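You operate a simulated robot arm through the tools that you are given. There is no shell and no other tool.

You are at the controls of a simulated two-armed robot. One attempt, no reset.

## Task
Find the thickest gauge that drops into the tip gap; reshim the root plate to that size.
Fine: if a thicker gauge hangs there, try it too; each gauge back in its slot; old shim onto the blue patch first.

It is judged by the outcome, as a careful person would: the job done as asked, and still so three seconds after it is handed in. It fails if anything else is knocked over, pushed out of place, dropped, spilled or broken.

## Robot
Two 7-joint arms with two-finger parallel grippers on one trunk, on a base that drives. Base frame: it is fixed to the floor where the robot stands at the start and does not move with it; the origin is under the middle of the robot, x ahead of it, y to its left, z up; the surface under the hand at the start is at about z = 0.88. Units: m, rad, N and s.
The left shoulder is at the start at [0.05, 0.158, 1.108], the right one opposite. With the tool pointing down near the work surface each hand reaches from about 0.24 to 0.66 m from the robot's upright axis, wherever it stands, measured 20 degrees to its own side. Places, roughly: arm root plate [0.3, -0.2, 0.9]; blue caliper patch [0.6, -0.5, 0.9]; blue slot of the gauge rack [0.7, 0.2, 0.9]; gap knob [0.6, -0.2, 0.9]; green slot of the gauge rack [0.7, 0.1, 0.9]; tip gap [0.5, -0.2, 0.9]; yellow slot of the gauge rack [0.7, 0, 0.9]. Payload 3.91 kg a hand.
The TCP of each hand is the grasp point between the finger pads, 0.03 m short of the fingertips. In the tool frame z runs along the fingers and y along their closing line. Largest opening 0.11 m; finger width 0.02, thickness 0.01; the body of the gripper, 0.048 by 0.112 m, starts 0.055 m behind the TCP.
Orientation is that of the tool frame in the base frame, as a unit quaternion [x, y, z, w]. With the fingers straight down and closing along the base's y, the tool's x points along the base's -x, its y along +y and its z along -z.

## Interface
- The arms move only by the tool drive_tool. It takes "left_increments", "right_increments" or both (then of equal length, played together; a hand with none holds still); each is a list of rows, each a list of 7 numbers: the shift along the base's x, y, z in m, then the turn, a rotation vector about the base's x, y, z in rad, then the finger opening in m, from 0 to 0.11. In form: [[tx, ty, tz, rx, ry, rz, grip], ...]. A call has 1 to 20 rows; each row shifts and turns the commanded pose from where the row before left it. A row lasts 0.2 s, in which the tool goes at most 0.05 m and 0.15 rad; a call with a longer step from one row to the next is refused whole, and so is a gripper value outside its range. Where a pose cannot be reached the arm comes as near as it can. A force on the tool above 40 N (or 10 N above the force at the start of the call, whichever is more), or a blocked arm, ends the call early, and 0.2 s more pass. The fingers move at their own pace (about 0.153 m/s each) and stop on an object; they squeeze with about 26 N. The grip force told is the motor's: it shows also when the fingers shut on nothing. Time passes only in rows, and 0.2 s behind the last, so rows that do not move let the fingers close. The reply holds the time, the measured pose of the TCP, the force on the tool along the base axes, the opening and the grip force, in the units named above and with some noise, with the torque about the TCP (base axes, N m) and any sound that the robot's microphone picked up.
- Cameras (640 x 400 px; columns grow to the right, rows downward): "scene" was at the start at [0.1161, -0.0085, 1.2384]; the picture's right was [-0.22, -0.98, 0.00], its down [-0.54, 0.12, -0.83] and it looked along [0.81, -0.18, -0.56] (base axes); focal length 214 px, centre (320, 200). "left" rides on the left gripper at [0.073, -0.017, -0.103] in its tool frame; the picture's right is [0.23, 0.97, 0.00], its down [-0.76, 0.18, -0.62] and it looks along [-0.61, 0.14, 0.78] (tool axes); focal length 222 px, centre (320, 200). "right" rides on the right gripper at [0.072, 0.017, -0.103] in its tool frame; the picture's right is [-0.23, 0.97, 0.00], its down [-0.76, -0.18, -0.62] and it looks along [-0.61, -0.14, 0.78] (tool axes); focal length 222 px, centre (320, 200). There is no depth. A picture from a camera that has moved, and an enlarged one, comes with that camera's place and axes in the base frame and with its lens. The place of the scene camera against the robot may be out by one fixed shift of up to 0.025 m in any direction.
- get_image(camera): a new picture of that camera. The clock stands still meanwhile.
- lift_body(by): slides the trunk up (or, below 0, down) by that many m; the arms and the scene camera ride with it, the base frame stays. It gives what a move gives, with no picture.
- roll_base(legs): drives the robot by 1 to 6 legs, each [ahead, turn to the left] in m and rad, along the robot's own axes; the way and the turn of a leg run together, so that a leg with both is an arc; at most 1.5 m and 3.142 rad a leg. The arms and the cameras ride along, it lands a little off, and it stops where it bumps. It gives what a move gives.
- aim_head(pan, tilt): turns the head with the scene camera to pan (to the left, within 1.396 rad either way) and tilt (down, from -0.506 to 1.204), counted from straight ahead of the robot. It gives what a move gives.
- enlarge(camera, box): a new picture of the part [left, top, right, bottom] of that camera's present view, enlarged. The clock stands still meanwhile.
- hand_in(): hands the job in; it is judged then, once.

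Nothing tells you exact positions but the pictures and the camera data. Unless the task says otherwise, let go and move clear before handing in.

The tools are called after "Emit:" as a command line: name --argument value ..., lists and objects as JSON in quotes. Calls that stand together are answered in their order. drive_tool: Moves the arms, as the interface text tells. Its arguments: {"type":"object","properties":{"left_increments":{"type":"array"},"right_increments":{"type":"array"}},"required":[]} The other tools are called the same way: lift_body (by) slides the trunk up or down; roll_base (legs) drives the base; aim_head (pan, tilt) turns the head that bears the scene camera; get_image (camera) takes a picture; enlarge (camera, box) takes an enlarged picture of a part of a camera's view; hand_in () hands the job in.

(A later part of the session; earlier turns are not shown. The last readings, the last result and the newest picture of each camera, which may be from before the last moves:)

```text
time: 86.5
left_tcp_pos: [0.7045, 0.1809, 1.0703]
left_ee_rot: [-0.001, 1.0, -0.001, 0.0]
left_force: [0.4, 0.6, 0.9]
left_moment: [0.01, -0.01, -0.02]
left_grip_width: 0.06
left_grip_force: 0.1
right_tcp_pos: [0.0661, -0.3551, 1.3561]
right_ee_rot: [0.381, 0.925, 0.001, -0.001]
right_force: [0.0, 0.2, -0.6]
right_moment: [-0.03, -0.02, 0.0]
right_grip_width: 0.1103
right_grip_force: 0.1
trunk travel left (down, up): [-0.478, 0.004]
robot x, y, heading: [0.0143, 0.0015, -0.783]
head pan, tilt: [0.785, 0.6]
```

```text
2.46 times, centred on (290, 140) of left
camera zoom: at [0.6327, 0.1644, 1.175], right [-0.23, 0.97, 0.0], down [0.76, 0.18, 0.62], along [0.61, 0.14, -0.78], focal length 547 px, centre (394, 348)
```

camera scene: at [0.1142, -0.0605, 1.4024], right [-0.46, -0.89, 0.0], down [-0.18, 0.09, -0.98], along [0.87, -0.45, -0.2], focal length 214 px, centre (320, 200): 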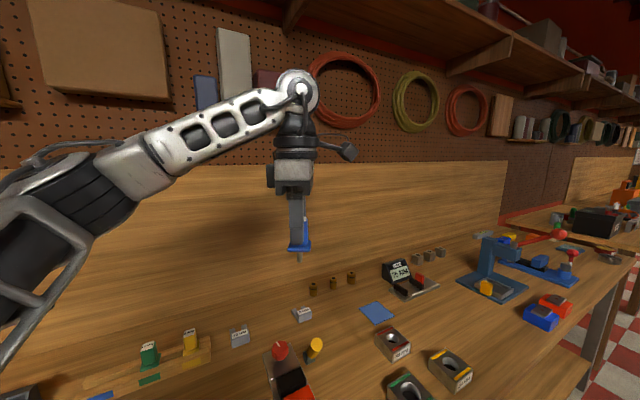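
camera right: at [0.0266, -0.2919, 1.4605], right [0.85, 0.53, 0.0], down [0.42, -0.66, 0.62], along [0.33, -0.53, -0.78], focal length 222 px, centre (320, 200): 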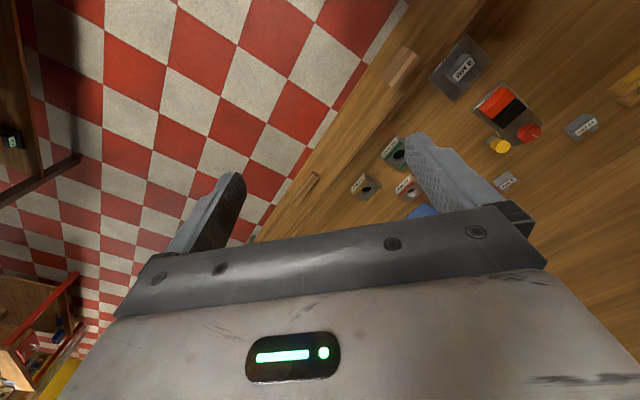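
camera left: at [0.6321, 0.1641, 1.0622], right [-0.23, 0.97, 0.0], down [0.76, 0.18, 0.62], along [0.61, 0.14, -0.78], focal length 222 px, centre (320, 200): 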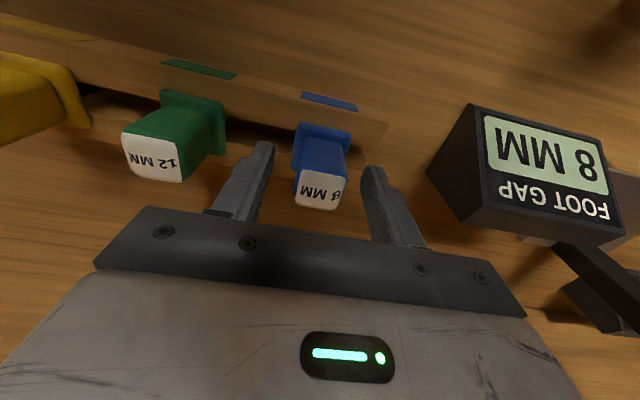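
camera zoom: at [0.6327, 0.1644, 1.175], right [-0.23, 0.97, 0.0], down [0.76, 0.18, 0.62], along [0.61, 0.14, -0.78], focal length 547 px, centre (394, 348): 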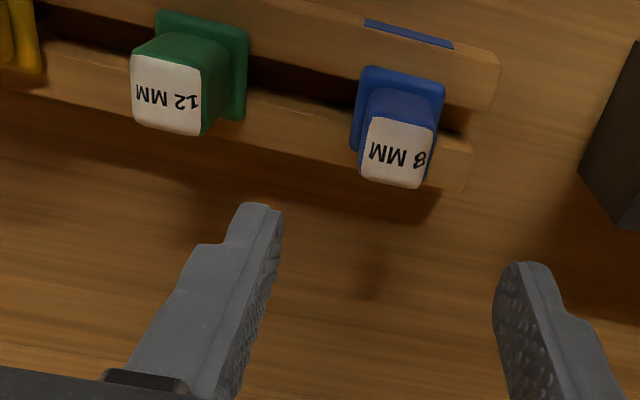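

All three gauges are back in their colour-matched slots, so the root plate needs the 8 mm shim. Next I'll retract the left arm, then relocate the base along the bench so the right arm can reach the patch, the 8 mm shim and the root plate.

Emit:
drive_tool --left_increments '[[-0.01, -0.01, 0.03, 0, 0, 0, 0.06], [-0.031, -0.031, 0.019, 0, 0, -0.065, 0.06], [-0.031, -0.031, 0.019, 0, 0, -0.065, 0.06], [-0.031, -0.031, 0.019, 0, 0, -0.065, 0.06], [-0.031, -0.031, 0.019, 0, 0, -0.065, 0.06], [-0.031, -0.031, 0.019, 0, 0, -0.065, 0.06], [-0.031, -0.031, 0.019, 0, 0, -0.065, 0.06], [-0.031, -0.031, 0.019, 0, 0, -0.065, 0.06], [-0.031, -0.031, 0.019, 0, 0, -0.065, 0.06], [-0.031, -0.031, 0.019, 0, 0, -0.065, 0.06], [-0.031, -0.031, 0.019, 0, 0, -0.065, 0.06], [-0.031, -0.031, 0.015, 0, 0, -0.065, 0.06], [-0.031, -0.031, 0.0, 0, 0, -0.065, 0.06], [0, 0, 0, 0, 0, 0, 0.06]]'

Emit:
roll_base --legs '[[0, -0.87], [0.28, 0]]'

```text
time: 89.5
left_tcp_pos: [0.3234, -0.2008, 1.3042]
left_ee_rot: [0.379, 0.925, -0.001, 0.0]
left_force: [0.2, -0.8, -0.4]
left_moment: [-0.01, 0.05, 0.01]
left_grip_width: 0.0599
left_grip_force: 0.0
right_tcp_pos: [0.0668, -0.3531, 1.3572]
right_ee_rot: [0.382, 0.924, 0.0, -0.002]
right_force: [0.3, 0.9, 0.2]
right_moment: [0.0, 0.0, 0.0]
right_grip_width: 0.11
right_grip_force: 0.1
trunk travel left (down, up): [-0.478, 0.004]
robot x, y, heading: [0.0132, -0.0002, -0.782]
head pan, tilt: [0.785, 0.6]
```

```text
time: 93.8
left_tcp_pos: [0.0312, -0.6474, 1.3048]
left_ee_rot: [0.739, 0.674, 0.0, -0.001]
left_force: [0.9, 0.6, 0.4]
left_moment: [0.02, -0.03, 0.01]
left_grip_width: 0.0601
left_grip_force: 0.2
right_tcp_pos: [-0.2528, -0.5472, 1.3557]
right_ee_rot: [0.738, 0.675, 0.001, 0.0]
right_force: [0.3, -0.1, 0.0]
right_moment: [0.01, -0.01, 0.0]
right_grip_width: 0.1098
right_grip_force: 0.1
trunk travel left (down, up): [-0.478, 0.004]
robot x, y, heading: [-0.0099, -0.2822, -1.657]
head pan, tilt: [0.785, 0.6]
```

Emit:
roll_base --legs '[[0, 1.657], [0.02, 0], [0, 0.75]]'

Emit:
aim_head --pan -0.75 --tilt 0.65

Emit:
get_image --camera "scene"

Emit:
get_image --camera "right"

```text
time: 100.6
left_tcp_pos: [0.2186, 0.0221, 1.3046]
left_ee_rot: [-0.369, 0.929, 0.0, 0.0]
left_force: [0.6, -0.4, 0.0]
left_moment: [-0.01, -0.01, 0.01]
left_grip_width: 0.0602
left_grip_force: 0.0
right_tcp_pos: [0.3645, -0.2385, 1.3554]
right_ee_rot: [-0.368, 0.93, -0.001, -0.001]
right_force: [-0.3, 1.0, 0.5]
right_moment: [-0.02, -0.01, 0.0]
right_grip_width: 0.1102
right_grip_force: 0.0
trunk travel left (down, up): [-0.478, 0.004]
robot x, y, heading: [0.0075, -0.2789, 0.76]
head pan, tilt: [0.785, 0.6]
```

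```text
time: 102.2
left_tcp_pos: [0.2184, 0.0228, 1.3037]
left_ee_rot: [-0.37, 0.929, -0.001, 0.0]
left_force: [0.0, -0.2, 0.0]
left_moment: [0.02, 0.02, 0.05]
left_grip_width: 0.0599
left_grip_force: 0.1
right_tcp_pos: [0.3645, -0.2394, 1.3546]
right_ee_rot: [-0.368, 0.93, -0.001, -0.001]
right_force: [0.4, 0.6, 0.4]
right_moment: [-0.05, -0.01, -0.01]
right_grip_width: 0.11
right_grip_force: 0.0
trunk travel left (down, up): [-0.478, 0.004]
robot x, y, heading: [0.0092, -0.2812, 0.753]
head pan, tilt: [-0.75, 0.649]
```

```text
taken
camera scene: at [0.1134, -0.2411, 1.3614], right [0.01, -1.0, 0.0], down [-0.6, 0.0, -0.8], along [0.8, 0.0, -0.6], focal length 214 px, centre (320, 200)
```

scene: 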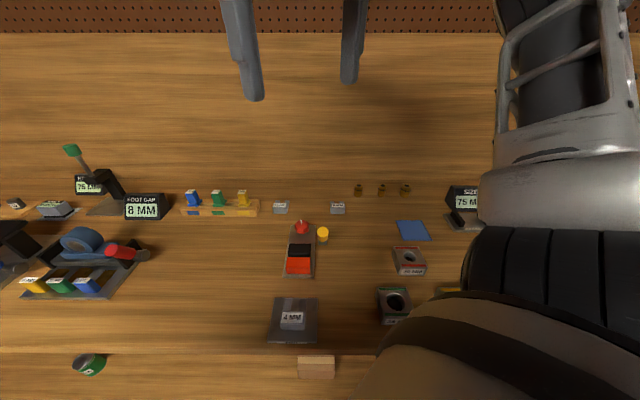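

```text
taken
camera right: at [0.2991, -0.2765, 1.4606], right [-0.5, 0.87, 0.0], down [0.68, 0.39, 0.62], along [0.54, 0.31, -0.78], focal length 222 px, centre (320, 200)
```

right: 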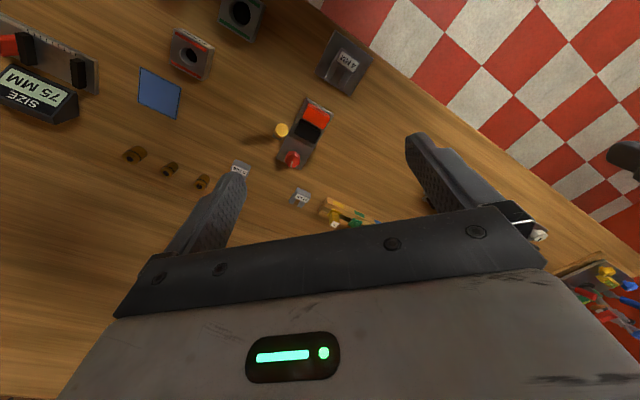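

The base is in position. I'll square the right hand with the bench and lower it above the root plate for a close look at the 4 mm shim.

Emit:
drive_tool --right_increments '[[-0.004, 0.005, -0.04, 0, 0, -0.1255, 0.11], [-0.004, 0.005, -0.04, 0, 0, -0.1255, 0.11], [-0.004, 0.005, -0.04, 0, 0, -0.1255, 0.11], [-0.004, 0.005, -0.04, 0, 0, -0.1255, 0.11], [-0.004, 0.005, -0.04, 0, 0, -0.1255, 0.11], [-0.004, 0.005, -0.04, 0, 0, -0.1255, 0.11], [0, 0, 0, 0, 0, 0, 0.11]]'

Emit:
get_image --camera "right"

Emit:
enlarge --camera "scene" --box '[250, 280, 340, 350]'

```text
time: 103.8
left_tcp_pos: [0.219, 0.0228, 1.3034]
left_ee_rot: [-0.37, 0.929, -0.001, 0.001]
left_force: [-0.2, 0.4, -0.7]
left_moment: [0.03, 0.0, -0.03]
left_grip_width: 0.0598
left_grip_force: 0.1
right_tcp_pos: [0.3399, -0.2079, 1.1158]
right_ee_rot: [0.0, 1.0, 0.002, -0.001]
right_force: [-0.1, 0.2, 0.3]
right_moment: [-0.02, 0.0, -0.01]
right_grip_width: 0.11
right_grip_force: 0.1
trunk travel left (down, up): [-0.478, 0.004]
robot x, y, heading: [0.003, -0.2779, 0.752]
head pan, tilt: [-0.75, 0.649]
```

```text
taken
camera right: at [0.2661, -0.1921, 1.2201], right [0.23, 0.97, 0.0], down [0.76, -0.18, 0.62], along [0.61, -0.14, -0.78], focal length 222 px, centre (320, 200)
```

right: 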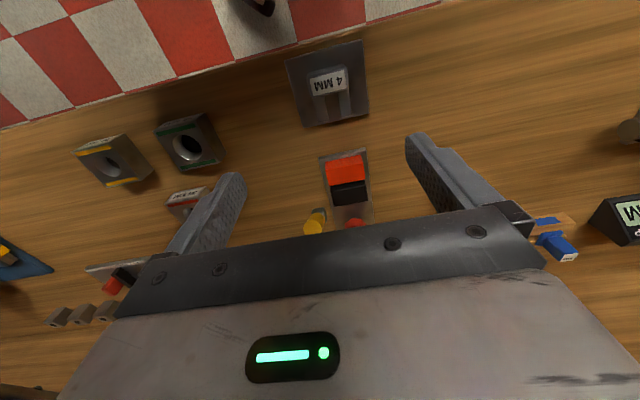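

```text
5.71 times, centred on (295, 315) of scene
camera zoom: at [0.1133, -0.2412, 1.3614], right [0.01, -1.0, 0.0], down [-0.6, 0.0, -0.8], along [0.8, 0.0, -0.6], focal length 1226 px, centre (463, -457)
```

zoom: 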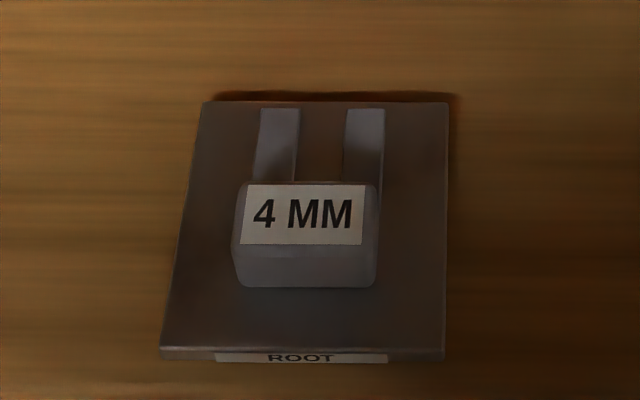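

Emit:
enlarge --camera "right" --box '[270, 30, 390, 130]'

```text
4.00 times, centred on (330, 80) of right
camera zoom: at [0.2661, -0.1921, 1.2201], right [0.23, 0.97, 0.0], down [0.76, -0.18, 0.62], along [0.61, -0.14, -0.78], focal length 888 px, centre (280, 680)
```

zoom: 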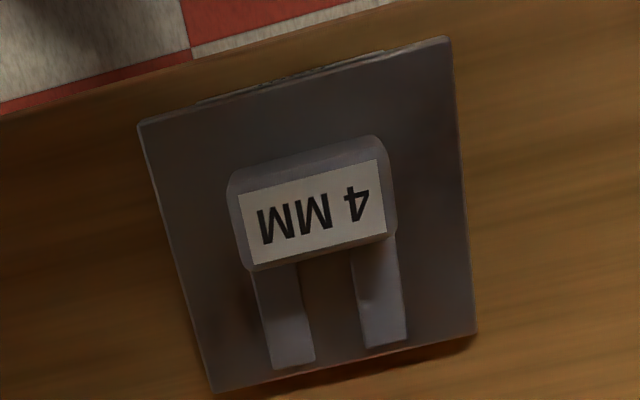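

The 4 mm shim's head is centred at about (0.324, -0.195), top z≈0.922, sitting on a plate at z≈0.893. I'll come down over it.

Emit:
drive_tool --right_increments '[[-0.008, 0.0065, -0.04, 0, 0, 0, 0.08], [-0.008, 0.0065, -0.04, 0, 0, 0, 0.08], [0, 0, -0.04, 0, 0, 0, 0.08], [0, 0, 0, 0, 0, 0, 0.08]]'

Emit:
get_image --camera "right"

Emit:
enlarge --camera "right" --box '[240, 60, 400, 200]'

```text
time: 104.8
left_tcp_pos: [0.2187, 0.0222, 1.3035]
left_ee_rot: [-0.369, 0.929, -0.001, 0.001]
left_force: [-0.1, -0.4, -0.3]
left_moment: [-0.04, -0.01, 0.01]
left_grip_width: 0.0598
left_grip_force: 0.1
right_tcp_pos: [0.3245, -0.1953, 0.9953]
right_ee_rot: [0.0, 1.0, 0.0, -0.001]
right_force: [0.0, 0.1, 1.2]
right_moment: [-0.01, -0.01, -0.01]
right_grip_width: 0.0798
right_grip_force: 0.0
trunk travel left (down, up): [-0.478, 0.004]
robot x, y, heading: [0.0078, -0.2822, 0.754]
head pan, tilt: [-0.75, 0.649]
```

```text
taken
camera right: at [0.251, -0.1789, 1.0994], right [0.23, 0.97, 0.0], down [0.76, -0.18, 0.62], along [0.61, -0.14, -0.78], focal length 222 px, centre (320, 200)
```

right: 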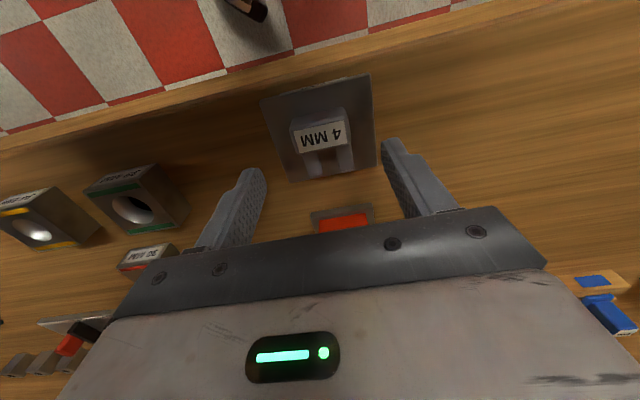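

```text
2.86 times, centred on (320, 130) of right
camera zoom: at [0.251, -0.1789, 1.0994], right [0.23, 0.97, 0.0], down [0.76, -0.18, 0.62], along [0.61, -0.14, -0.78], focal length 635 px, centre (320, 400)
```

zoom: 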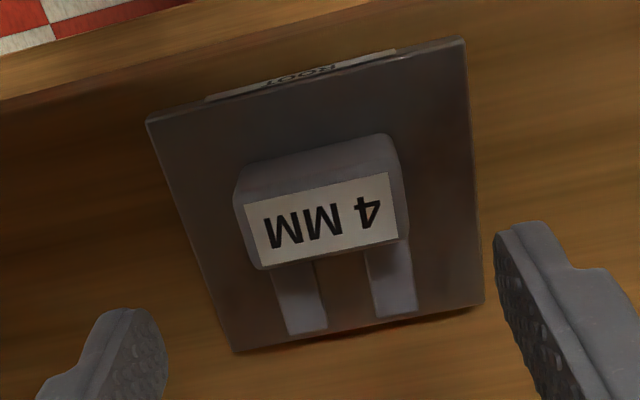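

Centred. Lowering to grasp height.

Emit:
drive_tool --right_increments '[[0, 0, -0.03, 0, 0, 0, 0.08], [0, 0, -0.02, 0, 0, 0, 0.08], [0, 0, -0.01, 0, 0, 0, 0.08], [0, 0, -0.004, 0, 0, 0, 0.08], [0, 0, 0, 0, 0, 0, 0.08]]'

Emit:
enlarge --camera "scene" --box '[250, 270, 340, 350]'

Emit:
get_image --camera "right"

```text
time: 106.0
left_tcp_pos: [0.219, 0.0222, 1.3041]
left_ee_rot: [-0.369, 0.929, -0.001, 0.0]
left_force: [0.0, -0.2, -0.6]
left_moment: [0.01, -0.04, 0.01]
left_grip_width: 0.0598
left_grip_force: 0.0
right_tcp_pos: [0.3242, -0.1957, 0.9309]
right_ee_rot: [0.0, 1.0, 0.0, -0.001]
right_force: [-0.5, -0.5, 0.9]
right_moment: [-0.01, 0.0, 0.0]
right_grip_width: 0.0801
right_grip_force: 0.1
trunk travel left (down, up): [-0.478, 0.004]
robot x, y, heading: [0.0053, -0.2793, 0.751]
head pan, tilt: [-0.75, 0.649]
```

```text
5.00 times, centred on (295, 310) of scene
camera zoom: at [0.1134, -0.2412, 1.3614], right [0.01, -1.0, 0.0], down [-0.6, 0.0, -0.8], along [0.8, 0.0, -0.6], focal length 1072 px, centre (445, -350)
```

zoom: 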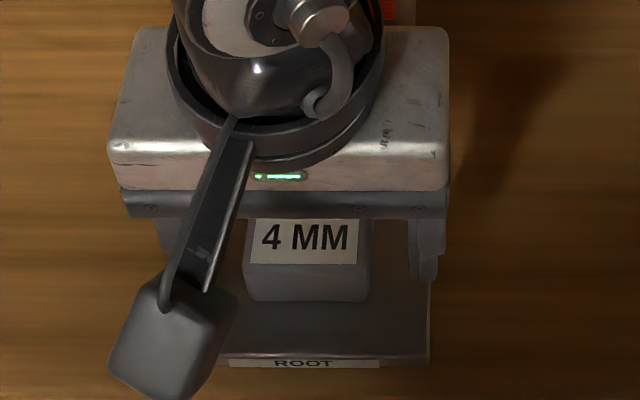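

```text
taken
camera right: at [0.2508, -0.1797, 1.0361], right [0.23, 0.97, 0.0], down [0.76, -0.18, 0.62], along [0.61, -0.14, -0.78], focal length 222 px, centre (320, 200)
```

right: 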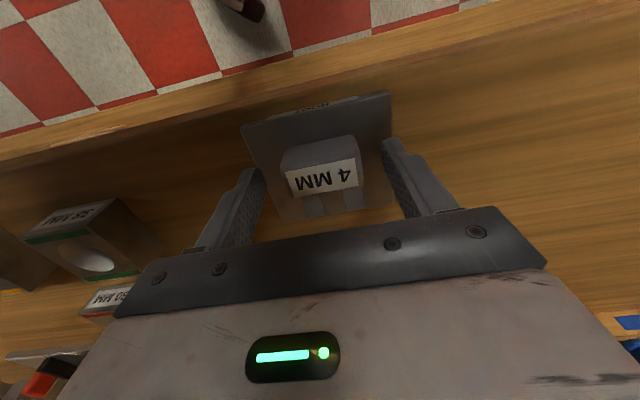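

Emit:
drive_tool --right_increments '[[0, 0, 0, 0, 0, 0, 0.03], [0, 0, 0, 0, 0, 0, 0.0], [0, 0, 0, 0, 0, 0, 0.0]]'

Emit:
drive_tool --right_increments '[[0, 0, 0.005, 0, 0, 0, 0.0], [0, 0, 0.02, 0, 0, 0, 0.0], [0, 0, 0.03, 0, 0, 0, 0.0], [0, 0, 0.03, 0, 0, 0, 0.0], [0, 0, 0.03, 0, 0, 0, 0.0], [0, 0, 0, 0, 0, 0, 0.0]]'

Emit:
get_image --camera "right"

Emit:
get_image --camera "scene"

```text
time: 106.8
left_tcp_pos: [0.2182, 0.0231, 1.3041]
left_ee_rot: [-0.37, 0.929, -0.001, 0.0]
left_force: [-0.2, 0.4, -0.8]
left_moment: [0.03, 0.0, 0.0]
left_grip_width: 0.06
left_grip_force: 0.0
right_tcp_pos: [0.3238, -0.1964, 0.9313]
right_ee_rot: [-0.001, 1.0, 0.001, 0.0]
right_force: [0.1, -0.2, -0.9]
right_moment: [-0.02, 0.01, -0.01]
right_grip_width: 0.0493
right_grip_force: 26.1
trunk travel left (down, up): [-0.478, 0.004]
robot x, y, heading: [0.0065, -0.2826, 0.757]
head pan, tilt: [-0.75, 0.649]
```

```text
time: 108.2
left_tcp_pos: [0.2192, 0.0228, 1.3045]
left_ee_rot: [-0.37, 0.929, 0.0, -0.001]
left_force: [0.6, 0.3, -0.3]
left_moment: [0.01, -0.01, -0.01]
left_grip_width: 0.0602
left_grip_force: 0.0
right_tcp_pos: [0.3241, -0.1962, 1.0465]
right_ee_rot: [-0.001, 1.0, 0.0, -0.001]
right_force: [0.0, 0.0, -0.8]
right_moment: [0.0, 0.03, 0.01]
right_grip_width: 0.0492
right_grip_force: 25.8
trunk travel left (down, up): [-0.478, 0.004]
robot x, y, heading: [0.0084, -0.2809, 0.756]
head pan, tilt: [-0.75, 0.649]
```

```text
taken
camera right: at [0.2518, -0.1799, 1.1514], right [0.23, 0.97, 0.0], down [0.76, -0.18, 0.62], along [0.61, -0.14, -0.78], focal length 222 px, centre (320, 200)
```

right: 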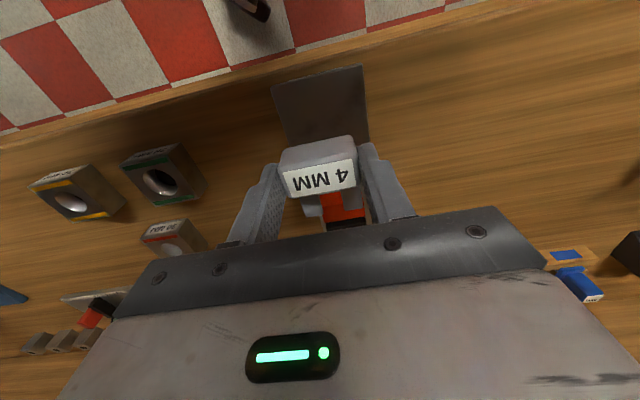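

```text
taken
camera scene: at [0.1135, -0.2413, 1.3614], right [0.01, -1.0, 0.0], down [-0.6, 0.0, -0.8], along [0.8, 0.0, -0.6], focal length 214 px, centre (320, 200)
```

scene: 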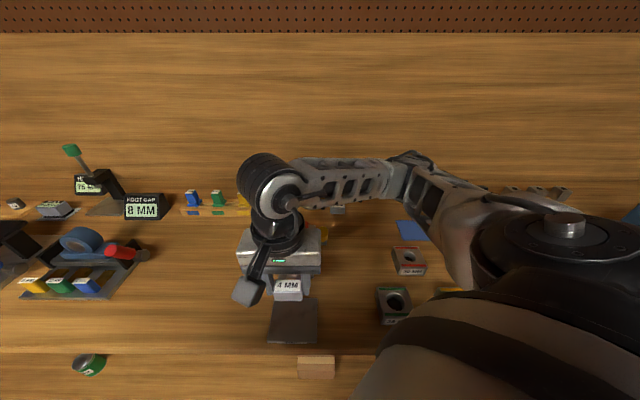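

The 4 mm shim is lifted off the root plate. I'll carry it high over to the blue patch, which I place at centre (0.61, -0.548) and about 85 mm square.

Emit:
drive_tool --right_increments '[[0, 0, 0.035, 0, 0, 0, 0.0], [0.0266, -0.0352, 0, 0, 0, 0, 0.0], [0.0266, -0.0352, 0, 0, 0, 0, 0.0], [0.0266, -0.0352, 0, 0, 0, 0, 0.0], [0.0266, -0.0352, 0, 0, 0, 0, 0.0], [0.0266, -0.0352, 0, 0, 0, 0, 0.0], [0.0266, -0.0352, 0, 0, 0, 0, 0.0], [0.0266, -0.0352, 0, 0, 0, 0, 0.0], [0.0266, -0.0352, 0, 0, 0, 0, 0.0], [0.0266, -0.0352, 0, 0, 0, 0, 0.0], [0.0266, -0.0352, 0, 0, 0, 0, 0.0], [0, 0, 0, 0, 0, 0, 0.0]]'

Emit:
get_image --camera "right"

Emit:
get_image --camera "scene"

```text
time: 110.8
left_tcp_pos: [0.2195, 0.0221, 1.3039]
left_ee_rot: [-0.369, 0.929, -0.001, 0.0]
left_force: [0.6, -0.8, 0.7]
left_moment: [0.01, 0.0, -0.01]
left_grip_width: 0.0602
left_grip_force: 0.1
right_tcp_pos: [0.5894, -0.5489, 1.0815]
right_ee_rot: [-0.001, 1.0, 0.0, -0.001]
right_force: [-0.2, -0.3, -0.2]
right_moment: [0.01, 0.02, 0.01]
right_grip_width: 0.0489
right_grip_force: 25.7
trunk travel left (down, up): [-0.478, 0.004]
robot x, y, heading: [0.0058, -0.2838, 0.757]
head pan, tilt: [-0.75, 0.649]
```

```text
taken
camera right: at [0.5168, -0.5319, 1.1871], right [0.23, 0.97, 0.0], down [0.76, -0.18, 0.62], along [0.61, -0.14, -0.78], focal length 222 px, centre (320, 200)
```

right: 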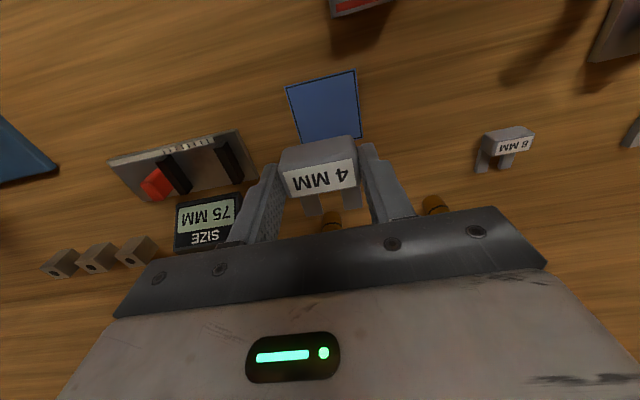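

```text
taken
camera scene: at [0.1131, -0.241, 1.3614], right [0.01, -1.0, 0.0], down [-0.6, 0.0, -0.8], along [0.8, 0.0, -0.6], focal length 214 px, centre (320, 200)
```

scene: 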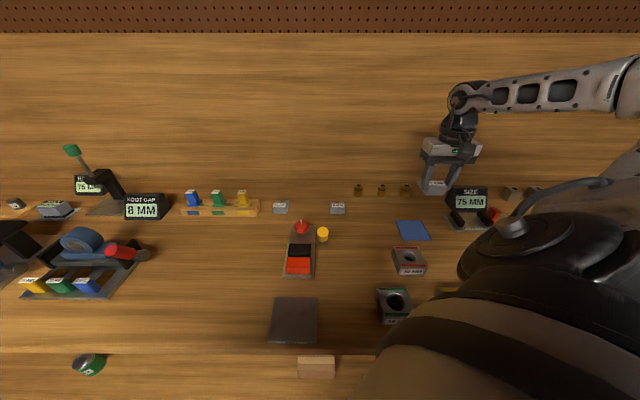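

The patch measures centre (0.608, -0.545). I'll nudge to suit and lower the shim onto it, feeling for contact at the end.

Emit:
drive_tool --right_increments '[[-0.002, 0.0035, -0.04, 0, 0, 0, 0.0], [0, 0, -0.04, 0, 0, 0, 0.0], [0, 0, -0.04, 0, 0, 0, 0.0], [0, 0, -0.03, 0, 0, 0, 0.0], [0, 0, -0.006, 0, 0, 0, 0.0], [0, 0, 0, 0, 0, 0, 0.0]]'

Emit:
get_image --camera "right"

Emit:
enlarge --camera "scene" --box '[370, 170, 470, 260]'

```text
time: 112.2
left_tcp_pos: [0.2198, 0.022, 1.3035]
left_ee_rot: [-0.37, 0.929, -0.001, 0.0]
left_force: [0.3, -0.6, -0.2]
left_moment: [-0.01, 0.03, 0.03]
left_grip_width: 0.0599
left_grip_force: 0.1
right_tcp_pos: [0.5882, -0.5454, 0.9251]
right_ee_rot: [-0.001, 1.0, 0.001, -0.002]
right_force: [-0.2, -0.5, 0.2]
right_moment: [0.0, 0.01, -0.02]
right_grip_width: 0.049
right_grip_force: 25.7
trunk travel left (down, up): [-0.478, 0.004]
robot x, y, heading: [0.0075, -0.2799, 0.754]
head pan, tilt: [-0.75, 0.649]
```

```text
taken
camera right: at [0.5151, -0.5279, 1.0304], right [0.23, 0.97, 0.0], down [0.76, -0.18, 0.62], along [0.61, -0.14, -0.78], focal length 222 px, centre (320, 200)
```

right: 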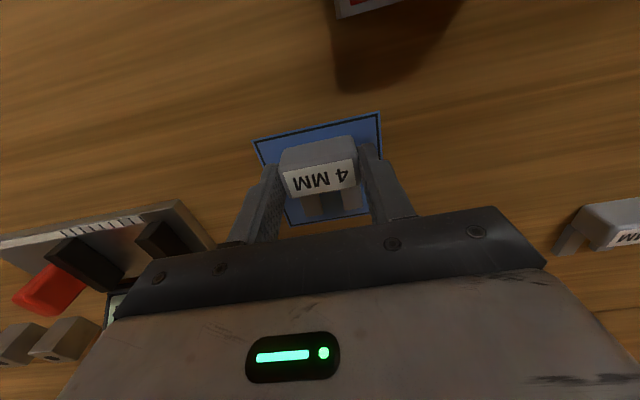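

```text
4.44 times, centred on (420, 215) of scene
camera zoom: at [0.1135, -0.2412, 1.3614], right [0.01, -1.0, 0.0], down [-0.6, 0.0, -0.8], along [0.8, 0.0, -0.6], focal length 953 px, centre (-124, 133)
```

zoom: 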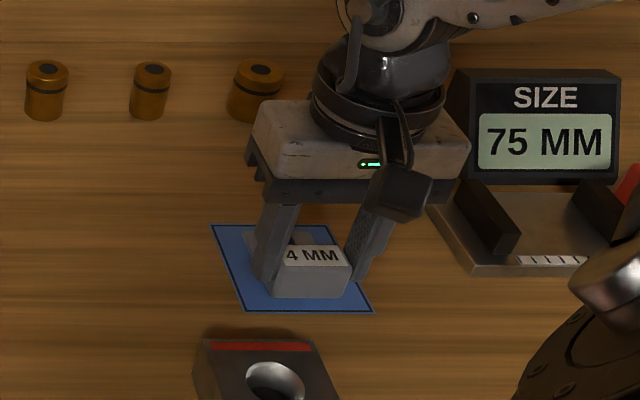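

It sits nicely within the patch. Final small steps down.

Emit:
drive_tool --right_increments '[[0, 0, -0.003, 0, 0, 0, 0.0], [0, 0, -0.002, 0, 0, 0, 0.0], [0, 0, 0, 0, 0, 0, 0.0]]'

Emit:
drive_tool --right_increments '[[0, 0, -0.0015, 0, 0, 0, 0.0], [0, 0, 0, 0, 0, 0, 0.0]]'

```text
time: 113.0
left_tcp_pos: [0.2184, 0.0226, 1.3045]
left_ee_rot: [-0.369, 0.929, -0.001, -0.001]
left_force: [0.7, 0.4, 0.1]
left_moment: [0.03, 0.04, -0.01]
left_grip_width: 0.06
left_grip_force: 0.1
right_tcp_pos: [0.5876, -0.545, 0.9211]
right_ee_rot: [0.0, 1.0, 0.0, 0.0]
right_force: [-1.5, 0.4, 4.7]
right_moment: [-0.05, -0.27, 0.02]
right_grip_width: 0.0486
right_grip_force: 26.1
trunk travel left (down, up): [-0.478, 0.004]
robot x, y, heading: [0.0059, -0.2801, 0.756]
head pan, tilt: [-0.75, 0.649]
```

```text
time: 113.6
left_tcp_pos: [0.2177, 0.0232, 1.3035]
left_ee_rot: [-0.37, 0.929, -0.001, 0.001]
left_force: [-0.1, 0.1, 0.0]
left_moment: [-0.04, 0.02, 0.01]
left_grip_width: 0.06
left_grip_force: 0.1
right_tcp_pos: [0.5874, -0.5444, 0.9218]
right_ee_rot: [0.0, 1.0, 0.001, 0.001]
right_force: [-0.6, -1.4, 15.0]
right_moment: [-0.05, -0.02, -0.02]
right_grip_width: 0.0489
right_grip_force: 25.8
trunk travel left (down, up): [-0.478, 0.004]
robot x, y, heading: [0.0093, -0.2793, 0.757]
head pan, tilt: [-0.75, 0.649]
```

It's down on the patch at TCP z≈0.9215. I'll relax slightly, release and rise.

Emit:
drive_tool --right_increments '[[0, 0, 0.0015, 0, 0, 0, 0.0], [0, 0, 0, 0, 0, 0, 0.055], [0, 0, 0, 0, 0, 0, 0.08], [0, 0, 0, 0, 0, 0, 0.08], [0, 0, 0.02, 0, 0, 0, 0.08], [0, 0, 0.04, 0, 0, 0, 0.08], [0, 0, 0.04, 0, 0, 0, 0.08], [0, 0, 0.04, 0, 0, 0, 0.08], [0, 0, 0, 0, 0, 0, 0.08]]'

Emit:
get_image --camera "right"

Emit:
enlarge --camera "scene" --box '[370, 170, 470, 260]'

```text
time: 115.6
left_tcp_pos: [0.2198, 0.0221, 1.3047]
left_ee_rot: [-0.37, 0.929, -0.001, 0.0]
left_force: [-0.1, -0.2, -0.4]
left_moment: [0.04, -0.01, 0.02]
left_grip_width: 0.0599
left_grip_force: 0.2
right_tcp_pos: [0.5895, -0.5444, 1.0614]
right_ee_rot: [0.0, 1.0, 0.0, -0.001]
right_force: [0.0, 0.0, 0.7]
right_moment: [0.01, 0.0, -0.01]
right_grip_width: 0.0801
right_grip_force: 0.0
trunk travel left (down, up): [-0.478, 0.004]
robot x, y, heading: [0.0053, -0.2758, 0.757]
head pan, tilt: [-0.75, 0.649]
```

```text
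taken
camera right: at [0.5159, -0.5285, 1.1662], right [0.23, 0.97, 0.0], down [0.76, -0.18, 0.62], along [0.61, -0.14, -0.78], focal length 222 px, centre (320, 200)
```

right: 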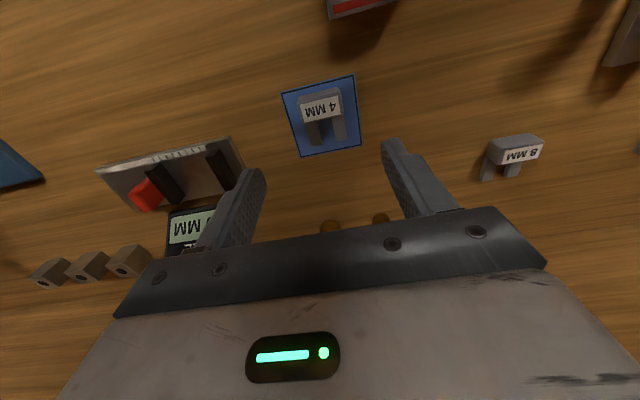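

```text
4.44 times, centred on (420, 215) of scene
camera zoom: at [0.1137, -0.2413, 1.3614], right [0.01, -1.0, 0.0], down [-0.6, 0.0, -0.8], along [0.8, 0.0, -0.6], focal length 953 px, centre (-124, 133)
```

zoom: 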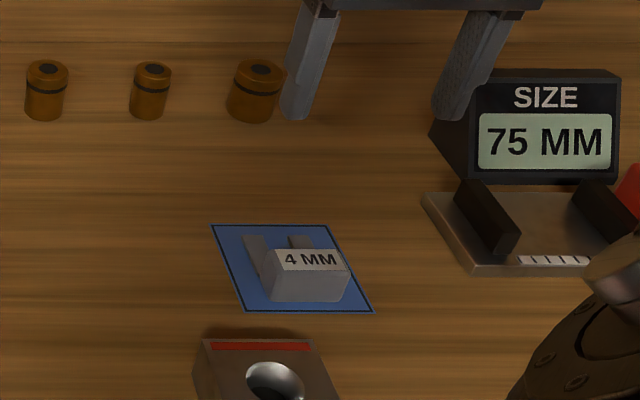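

The old 4 mm shim is fully on the blue patch. Next I'll move over to the 8 mm shim at about (0.70, -0.31).

Emit:
drive_tool --right_increments '[[0.015, 0.039, 0, 0, 0, 0, 0.08], [0.015, 0.039, 0, 0, 0, 0, 0.08], [0.015, 0.039, 0, 0, 0, 0, 0.08], [0.015, 0.039, 0, 0, 0, 0, 0.08], [0.015, 0.039, 0, 0, 0, 0, 0.08], [0.015, 0.038, 0, 0, 0, 0, 0.08], [0, 0, 0, 0, 0, 0, 0.08]]'

Emit:
get_image --camera "right"

Emit:
enlarge --camera "right" --box '[250, 80, 410, 200]'

Emit:
enlarge --camera "scene" --box '[300, 160, 390, 240]'

```text
time: 117.2
left_tcp_pos: [0.2192, 0.0216, 1.3052]
left_ee_rot: [-0.37, 0.929, 0.0, 0.0]
left_force: [0.8, 0.8, 0.1]
left_moment: [0.03, 0.0, -0.04]
left_grip_width: 0.0602
left_grip_force: 0.0
right_tcp_pos: [0.6792, -0.3114, 1.0603]
right_ee_rot: [-0.001, 1.0, -0.001, -0.001]
right_force: [0.5, 0.2, 0.7]
right_moment: [0.03, 0.02, -0.04]
right_grip_width: 0.08
right_grip_force: 0.0
trunk travel left (down, up): [-0.478, 0.004]
robot x, y, heading: [0.008, -0.2788, 0.755]
head pan, tilt: [-0.75, 0.649]
```

```text
taken
camera right: at [0.606, -0.2948, 1.1656], right [0.23, 0.97, 0.0], down [0.76, -0.18, 0.62], along [0.61, -0.14, -0.78], focal length 222 px, centre (320, 200)
```

right: 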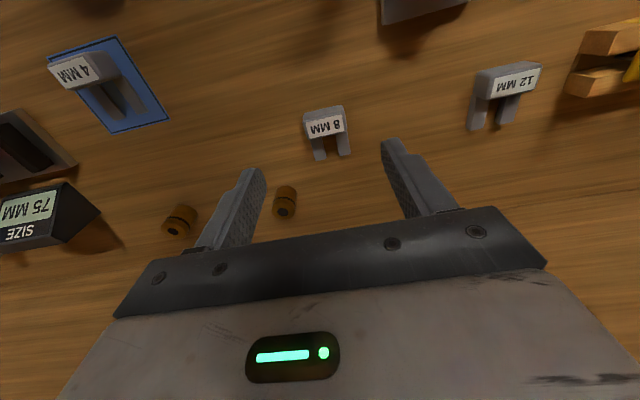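

```text
3.33 times, centred on (330, 140) of right
camera zoom: at [0.606, -0.2948, 1.1656], right [0.23, 0.97, 0.0], down [0.76, -0.18, 0.62], along [0.61, -0.14, -0.78], focal length 740 px, centre (287, 400)
```

zoom: 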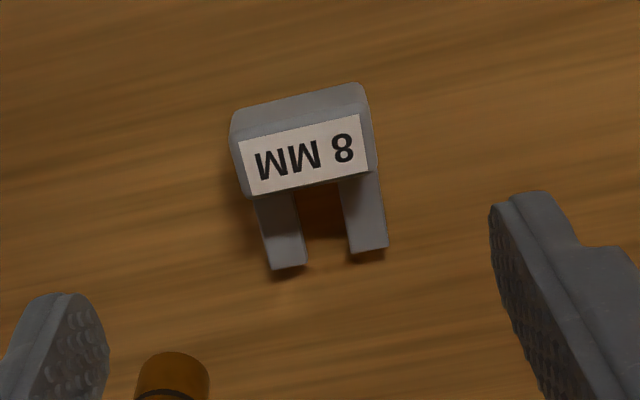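

```text
5.00 times, centred on (345, 200) of scene
camera zoom: at [0.1132, -0.2417, 1.3615], right [0.01, -1.0, 0.0], down [-0.6, 0.0, -0.8], along [0.8, 0.0, -0.6], focal length 1072 px, centre (195, 200)
```

zoom: 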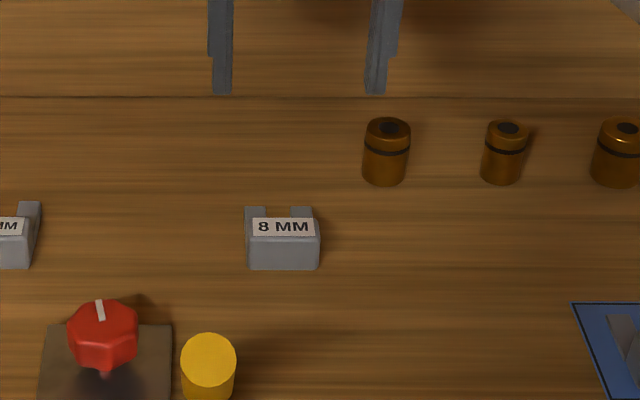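

The 8 mm shim is squared up at about (0.699, -0.310), with the same fork direction as the root shim. Lowering over it.

Emit:
drive_tool --right_increments '[[0.01, 0.0005, -0.02, 0, 0, 0, 0.08], [0.01, 0.0005, -0.03, 0, 0, 0, 0.08], [0, 0, -0.03, 0, 0, 0, 0.08], [0, 0, 0, 0, 0, 0, 0.08]]'

Emit:
enlarge --camera "right" --box '[240, 80, 400, 200]'

```text
time: 118.2
left_tcp_pos: [0.2185, 0.0221, 1.3045]
left_ee_rot: [-0.37, 0.929, -0.001, 0.0]
left_force: [-0.2, -0.1, -0.1]
left_moment: [0.02, -0.02, -0.01]
left_grip_width: 0.0601
left_grip_force: 0.0
right_tcp_pos: [0.6969, -0.3105, 0.9813]
right_ee_rot: [-0.001, 1.0, 0.001, -0.001]
right_force: [0.3, -0.9, -0.7]
right_moment: [0.02, -0.03, -0.04]
right_grip_width: 0.0802
right_grip_force: 0.0
trunk travel left (down, up): [-0.478, 0.004]
robot x, y, heading: [0.0084, -0.2816, 0.753]
head pan, tilt: [-0.75, 0.649]
```

```text
3.33 times, centred on (320, 140) of right
camera zoom: at [0.6249, -0.2938, 1.086], right [0.23, 0.97, 0.0], down [0.76, -0.18, 0.62], along [0.61, -0.14, -0.78], focal length 740 px, centre (320, 400)
```

zoom: 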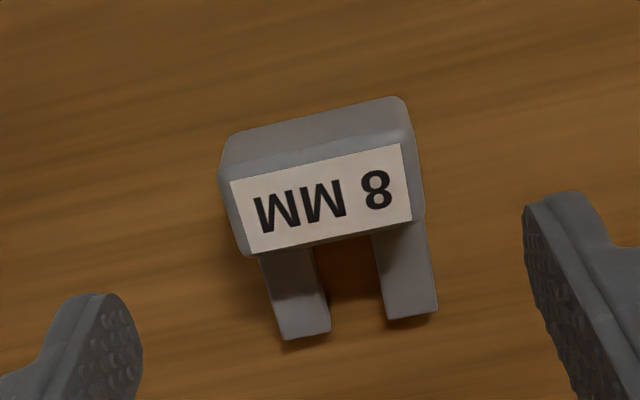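

Emit:
drive_tool --right_increments '[[0.0005, 0, -0.03, 0, 0, 0, 0.08], [0, 0, -0.02, 0, 0, 0, 0.08], [0, 0, -0.0085, 0, 0, 0, 0.08], [0, 0, 0, 0, 0, 0, 0.08], [0, 0, 0, 0, 0, 0, 0.04], [0, 0, 0, 0, 0, 0, 0.0], [0, 0, 0, 0, 0, 0, 0.0]]'

Emit:
enlarge --camera "right" --box '[220, 80, 420, 240]'

```text
time: 119.8
left_tcp_pos: [0.2184, 0.0219, 1.3038]
left_ee_rot: [-0.369, 0.929, -0.001, 0.0]
left_force: [0.0, -0.4, 0.3]
left_moment: [0.0, -0.01, 0.0]
left_grip_width: 0.06
left_grip_force: 0.0
right_tcp_pos: [0.6979, -0.3098, 0.9236]
right_ee_rot: [-0.001, 1.0, -0.001, -0.001]
right_force: [-0.1, 0.1, -1.0]
right_moment: [-0.02, 0.02, -0.01]
right_grip_width: 0.0487
right_grip_force: 25.7
trunk travel left (down, up): [-0.478, 0.004]
robot x, y, heading: [0.008, -0.2804, 0.759]
head pan, tilt: [-0.75, 0.649]
```

```text
2.50 times, centred on (320, 160) of right
camera zoom: at [0.6257, -0.2937, 1.0273], right [0.23, 0.97, 0.0], down [0.76, -0.18, 0.62], along [0.61, -0.14, -0.78], focal length 555 px, centre (320, 300)
```

zoom: 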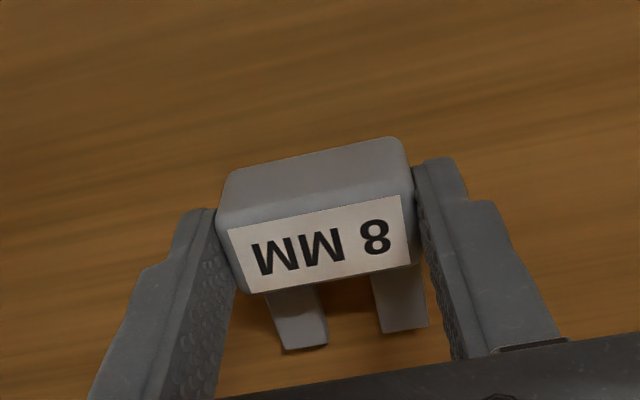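

The 8 mm shim is gripped squarely. I'll lift it and carry it high to the root plate.

Emit:
drive_tool --right_increments '[[0, 0, 0.01, 0, 0, 0, 0.0], [0, 0, 0.04, 0, 0, 0, 0.0], [0, 0, 0.04, 0, 0, 0, 0.0], [0, 0, 0.04, 0, 0, 0, 0.0], [0, 0, 0.035, 0, 0, 0, 0.0], [-0.0468, 0.0142, 0, 0, 0, 0, 0.0], [-0.0468, 0.0142, 0, 0, 0, 0, 0.0], [-0.0468, 0.0142, 0, 0, 0, 0, 0.0], [-0.0468, 0.0142, 0, 0, 0, 0, 0.0], [-0.0468, 0.0142, 0, 0, 0, 0, 0.0], [-0.0468, 0.0142, 0, 0, 0, 0, 0.0], [-0.0468, 0.0142, 0, 0, 0, 0, 0.0], [-0.0468, 0.0142, 0, 0, 0, 0, 0.0], [0, 0, -0.03, 0, 0, 0, 0.0], [0, 0, -0.03, 0, 0, 0, 0.0], [0, 0, 0, 0, 0, 0, 0.0]]'

Emit:
get_image --camera "right"

Emit:
get_image --camera "scene"

```text
time: 123.2
left_tcp_pos: [0.2195, 0.0213, 1.3037]
left_ee_rot: [-0.37, 0.929, 0.0, 0.001]
left_force: [-0.2, 0.7, 0.4]
left_moment: [0.0, 0.03, -0.04]
left_grip_width: 0.0599
left_grip_force: 0.0
right_tcp_pos: [0.3236, -0.1987, 1.0277]
right_ee_rot: [-0.001, 1.0, 0.0, -0.001]
right_force: [0.4, -0.2, -1.0]
right_moment: [-0.02, 0.01, -0.03]
right_grip_width: 0.0491
right_grip_force: 26.0
trunk travel left (down, up): [-0.478, 0.004]
robot x, y, heading: [0.0063, -0.2759, 0.75]
head pan, tilt: [-0.75, 0.649]
```

```text
taken
camera right: at [0.2504, -0.1812, 1.1312], right [0.23, 0.97, 0.0], down [0.76, -0.18, 0.62], along [0.61, -0.14, -0.78], focal length 222 px, centre (320, 200)
```

right: 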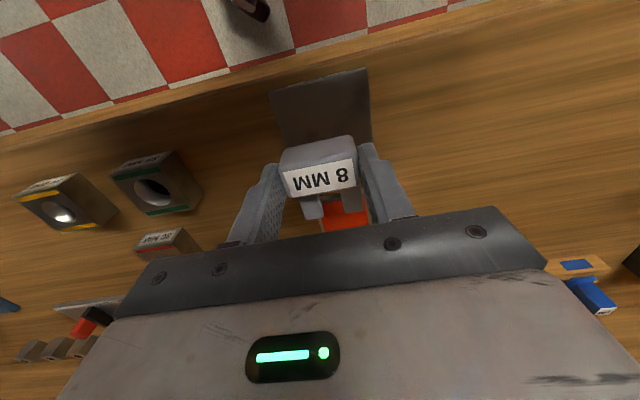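

```text
taken
camera scene: at [0.1135, -0.2412, 1.3614], right [0.01, -1.0, 0.0], down [-0.6, 0.0, -0.8], along [0.8, 0.0, -0.6], focal length 214 px, centre (320, 200)
```

scene: 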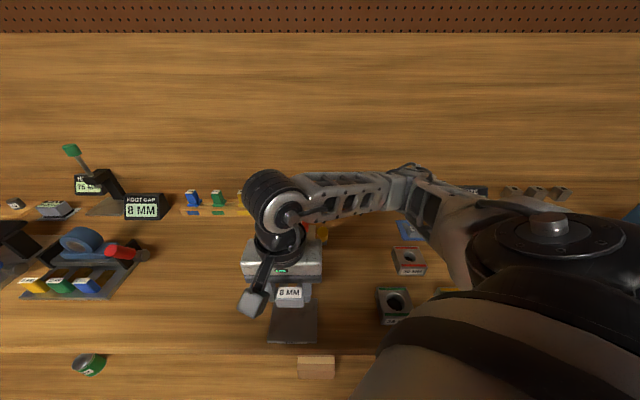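

I'm lined up within about 2 mm of where the old shim sat. I'll correct that and lower onto the plate, feeling for contact.

Emit:
drive_tool --right_increments '[[0.0006, 0.0018, -0.03, 0, 0, 0, 0.0], [0, 0, -0.03, 0, 0, 0, 0.0], [0, 0, -0.02, 0, 0, 0, 0.0], [0, 0, -0.007, 0, 0, 0, 0.0], [0, 0, 0, 0, 0, 0, 0.0]]'

Emit:
get_image --camera "right"

Emit:
enlarge --camera "scene" --box '[240, 260, 340, 350]'

```text
time: 124.4
left_tcp_pos: [0.2192, 0.0213, 1.3045]
left_ee_rot: [-0.37, 0.929, -0.001, 0.001]
left_force: [-0.5, -0.6, -1.0]
left_moment: [-0.03, 0.01, 0.02]
left_grip_width: 0.06
left_grip_force: 0.1
right_tcp_pos: [0.3245, -0.1958, 0.9394]
right_ee_rot: [-0.001, 1.0, -0.001, -0.001]
right_force: [0.5, 0.7, -0.3]
right_moment: [-0.02, -0.02, 0.0]
right_grip_width: 0.049
right_grip_force: 26.1
trunk travel left (down, up): [-0.478, 0.004]
robot x, y, heading: [0.0061, -0.279, 0.758]
head pan, tilt: [-0.75, 0.649]
```

```text
taken
camera right: at [0.2517, -0.1789, 1.0446], right [0.23, 0.97, 0.0], down [0.76, -0.18, 0.62], along [0.61, -0.14, -0.78], focal length 222 px, centre (320, 200)
```

right: 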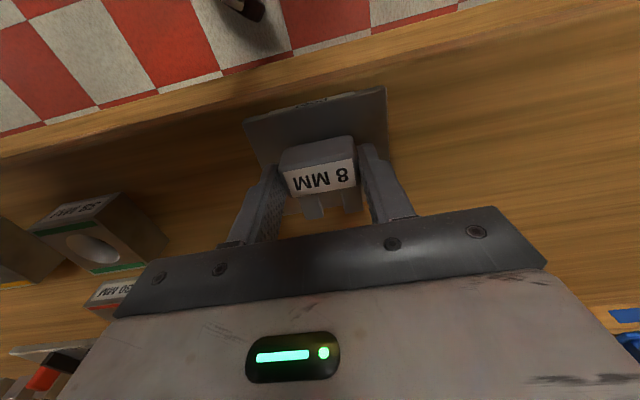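

```text
4.44 times, centred on (290, 305) of scene
camera zoom: at [0.1134, -0.2412, 1.3614], right [0.01, -1.0, 0.0], down [-0.6, 0.0, -0.8], along [0.8, 0.0, -0.6], focal length 953 px, centre (453, -267)
```

zoom: 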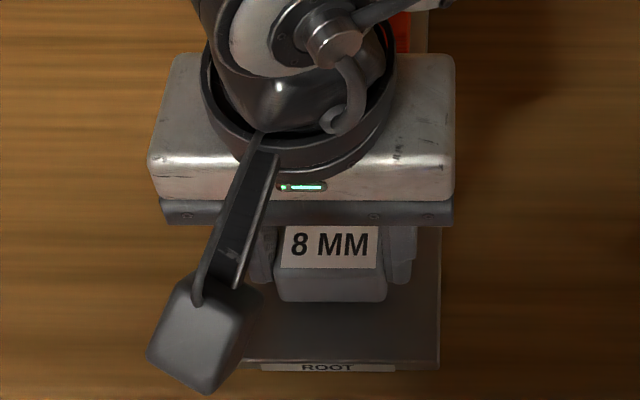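

Emit:
drive_tool --right_increments '[[0, 0, -0.003, 0, 0, 0, 0.0], [0, 0, -0.002, 0, 0, 0, 0.0], [0, 0, 0, 0, 0, 0, 0.0]]'

Emit:
drive_tool --right_increments '[[0, 0, -0.0015, 0, 0, 0, 0.0], [0, 0, 0, 0, 0, 0, 0.0]]'

```text
time: 125.2
left_tcp_pos: [0.2192, 0.0228, 1.3045]
left_ee_rot: [-0.37, 0.929, -0.001, 0.0]
left_force: [-0.4, 0.8, -0.5]
left_moment: [0.02, -0.02, 0.01]
left_grip_width: 0.0599
left_grip_force: 0.1
right_tcp_pos: [0.3242, -0.196, 0.9363]
right_ee_rot: [-0.001, 1.0, 0.0, 0.0]
right_force: [-0.4, 0.7, -0.6]
right_moment: [0.01, 0.0, 0.02]
right_grip_width: 0.0491
right_grip_force: 25.9
trunk travel left (down, up): [-0.478, 0.004]
robot x, y, heading: [0.0091, -0.2793, 0.757]
head pan, tilt: [-0.75, 0.649]
```

```text
time: 125.8
left_tcp_pos: [0.2188, 0.0224, 1.3049]
left_ee_rot: [-0.369, 0.929, -0.001, 0.0]
left_force: [0.7, -0.4, 0.4]
left_moment: [-0.02, 0.03, -0.02]
left_grip_width: 0.0601
left_grip_force: 0.2
right_tcp_pos: [0.3251, -0.1958, 0.9336]
right_ee_rot: [-0.001, 1.0, 0.0, -0.002]
right_force: [-0.7, 0.0, 0.3]
right_moment: [-0.04, -0.02, 0.0]
right_grip_width: 0.0488
right_grip_force: 26.2
trunk travel left (down, up): [-0.478, 0.004]
robot x, y, heading: [0.0061, -0.2746, 0.755]
head pan, tilt: [-0.75, 0.649]
```

Emit:
drive_tool --right_increments '[[0, 0, -0.001, 0, 0, 0, 0.0], [0, 0, 0, 0, 0, 0, 0.0]]'

Emit:
drive_tool --right_increments '[[0, 0, -0.001, 0, 0, 0, 0.0], [0, 0, 0, 0, 0, 0, 0.0]]'

```text
time: 126.4
left_tcp_pos: [0.2188, 0.0218, 1.3048]
left_ee_rot: [-0.369, 0.929, -0.001, 0.0]
left_force: [-0.2, 0.0, 0.4]
left_moment: [-0.01, 0.01, 0.02]
left_grip_width: 0.0601
left_grip_force: 0.1
right_tcp_pos: [0.3247, -0.1957, 0.9328]
right_ee_rot: [-0.001, 1.0, 0.0, 0.0]
right_force: [-0.2, 0.1, 0.1]
right_moment: [-0.01, 0.01, 0.01]
right_grip_width: 0.0489
right_grip_force: 26.1
trunk travel left (down, up): [-0.478, 0.004]
robot x, y, heading: [0.0104, -0.281, 0.759]
head pan, tilt: [-0.75, 0.649]
```

```text
time: 127.0
left_tcp_pos: [0.2196, 0.0221, 1.3044]
left_ee_rot: [-0.37, 0.929, -0.001, 0.0]
left_force: [-0.1, 0.8, 0.7]
left_moment: [0.02, -0.02, 0.02]
left_grip_width: 0.0599
left_grip_force: 0.0
right_tcp_pos: [0.3244, -0.196, 0.932]
right_ee_rot: [-0.001, 1.0, 0.001, 0.0]
right_force: [0.4, -1.9, 9.2]
right_moment: [-0.18, -0.07, -0.04]
right_grip_width: 0.049
right_grip_force: 26.0
trunk travel left (down, up): [-0.478, 0.004]
robot x, y, heading: [0.0059, -0.2793, 0.759]
head pan, tilt: [-0.75, 0.649]
```

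Contact reached: the 8 mm shim is on the plate. Releasing and rising straight up.

Emit:
drive_tool --right_increments '[[0, 0, 0.0005, 0, 0, 0, 0.0], [0, 0, 0, 0, 0, 0, 0.055], [0, 0, 0, 0, 0, 0, 0.08], [0, 0, 0, 0, 0, 0, 0.08], [0, 0, 0.02, 0, 0, 0, 0.08], [0, 0, 0.04, 0, 0, 0, 0.08], [0, 0, 0.04, 0, 0, 0, 0.08], [0, 0, 0.04, 0, 0, 0, 0.08], [0, 0, 0.04, 0, 0, 0, 0.08], [0, 0, 0, 0, 0, 0, 0.08]]'

Emit:
enlarge --camera "right" --box '[260, 30, 400, 140]'

Emit:
get_image --camera "scene"

```text
time: 129.2
left_tcp_pos: [0.2195, 0.0221, 1.3042]
left_ee_rot: [-0.37, 0.929, 0.001, 0.0]
left_force: [0.7, 0.1, -0.5]
left_moment: [0.0, 0.01, -0.02]
left_grip_width: 0.06
left_grip_force: 0.1
right_tcp_pos: [0.3245, -0.1949, 1.1133]
right_ee_rot: [-0.001, 1.0, 0.0, 0.0]
right_force: [0.3, 0.4, -0.8]
right_moment: [0.02, -0.01, 0.05]
right_grip_width: 0.08
right_grip_force: 0.1
trunk travel left (down, up): [-0.478, 0.004]
robot x, y, heading: [0.0092, -0.2805, 0.754]
head pan, tilt: [-0.75, 0.649]
```

```text
3.64 times, centred on (330, 85) of right
camera zoom: at [0.2517, -0.1786, 1.2179], right [0.23, 0.97, 0.0], down [0.76, -0.18, 0.62], along [0.61, -0.14, -0.78], focal length 808 px, centre (284, 618)
```

zoom: 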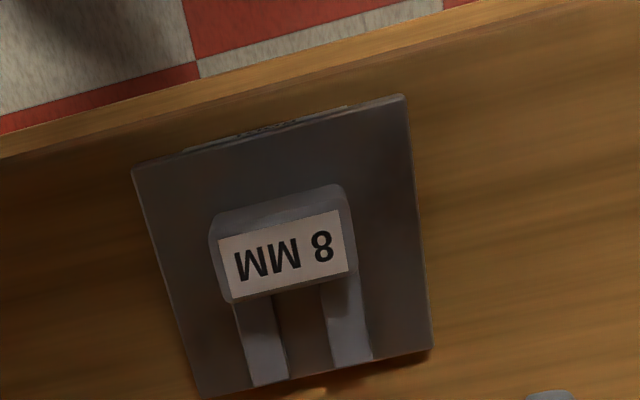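

```text
taken
camera scene: at [0.1135, -0.2413, 1.3614], right [0.01, -1.0, 0.0], down [-0.6, 0.0, -0.8], along [0.8, 0.0, -0.6], focal length 214 px, centre (320, 200)
```

scene: 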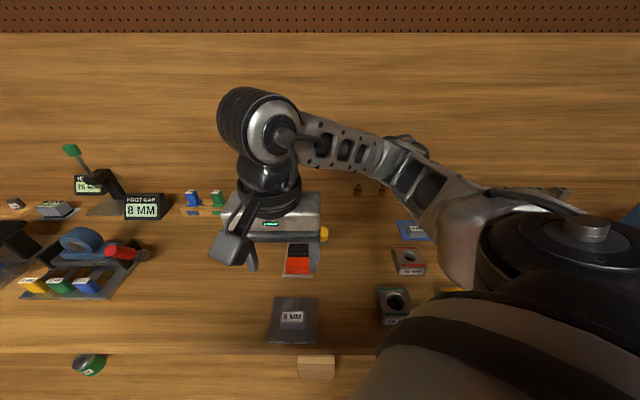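

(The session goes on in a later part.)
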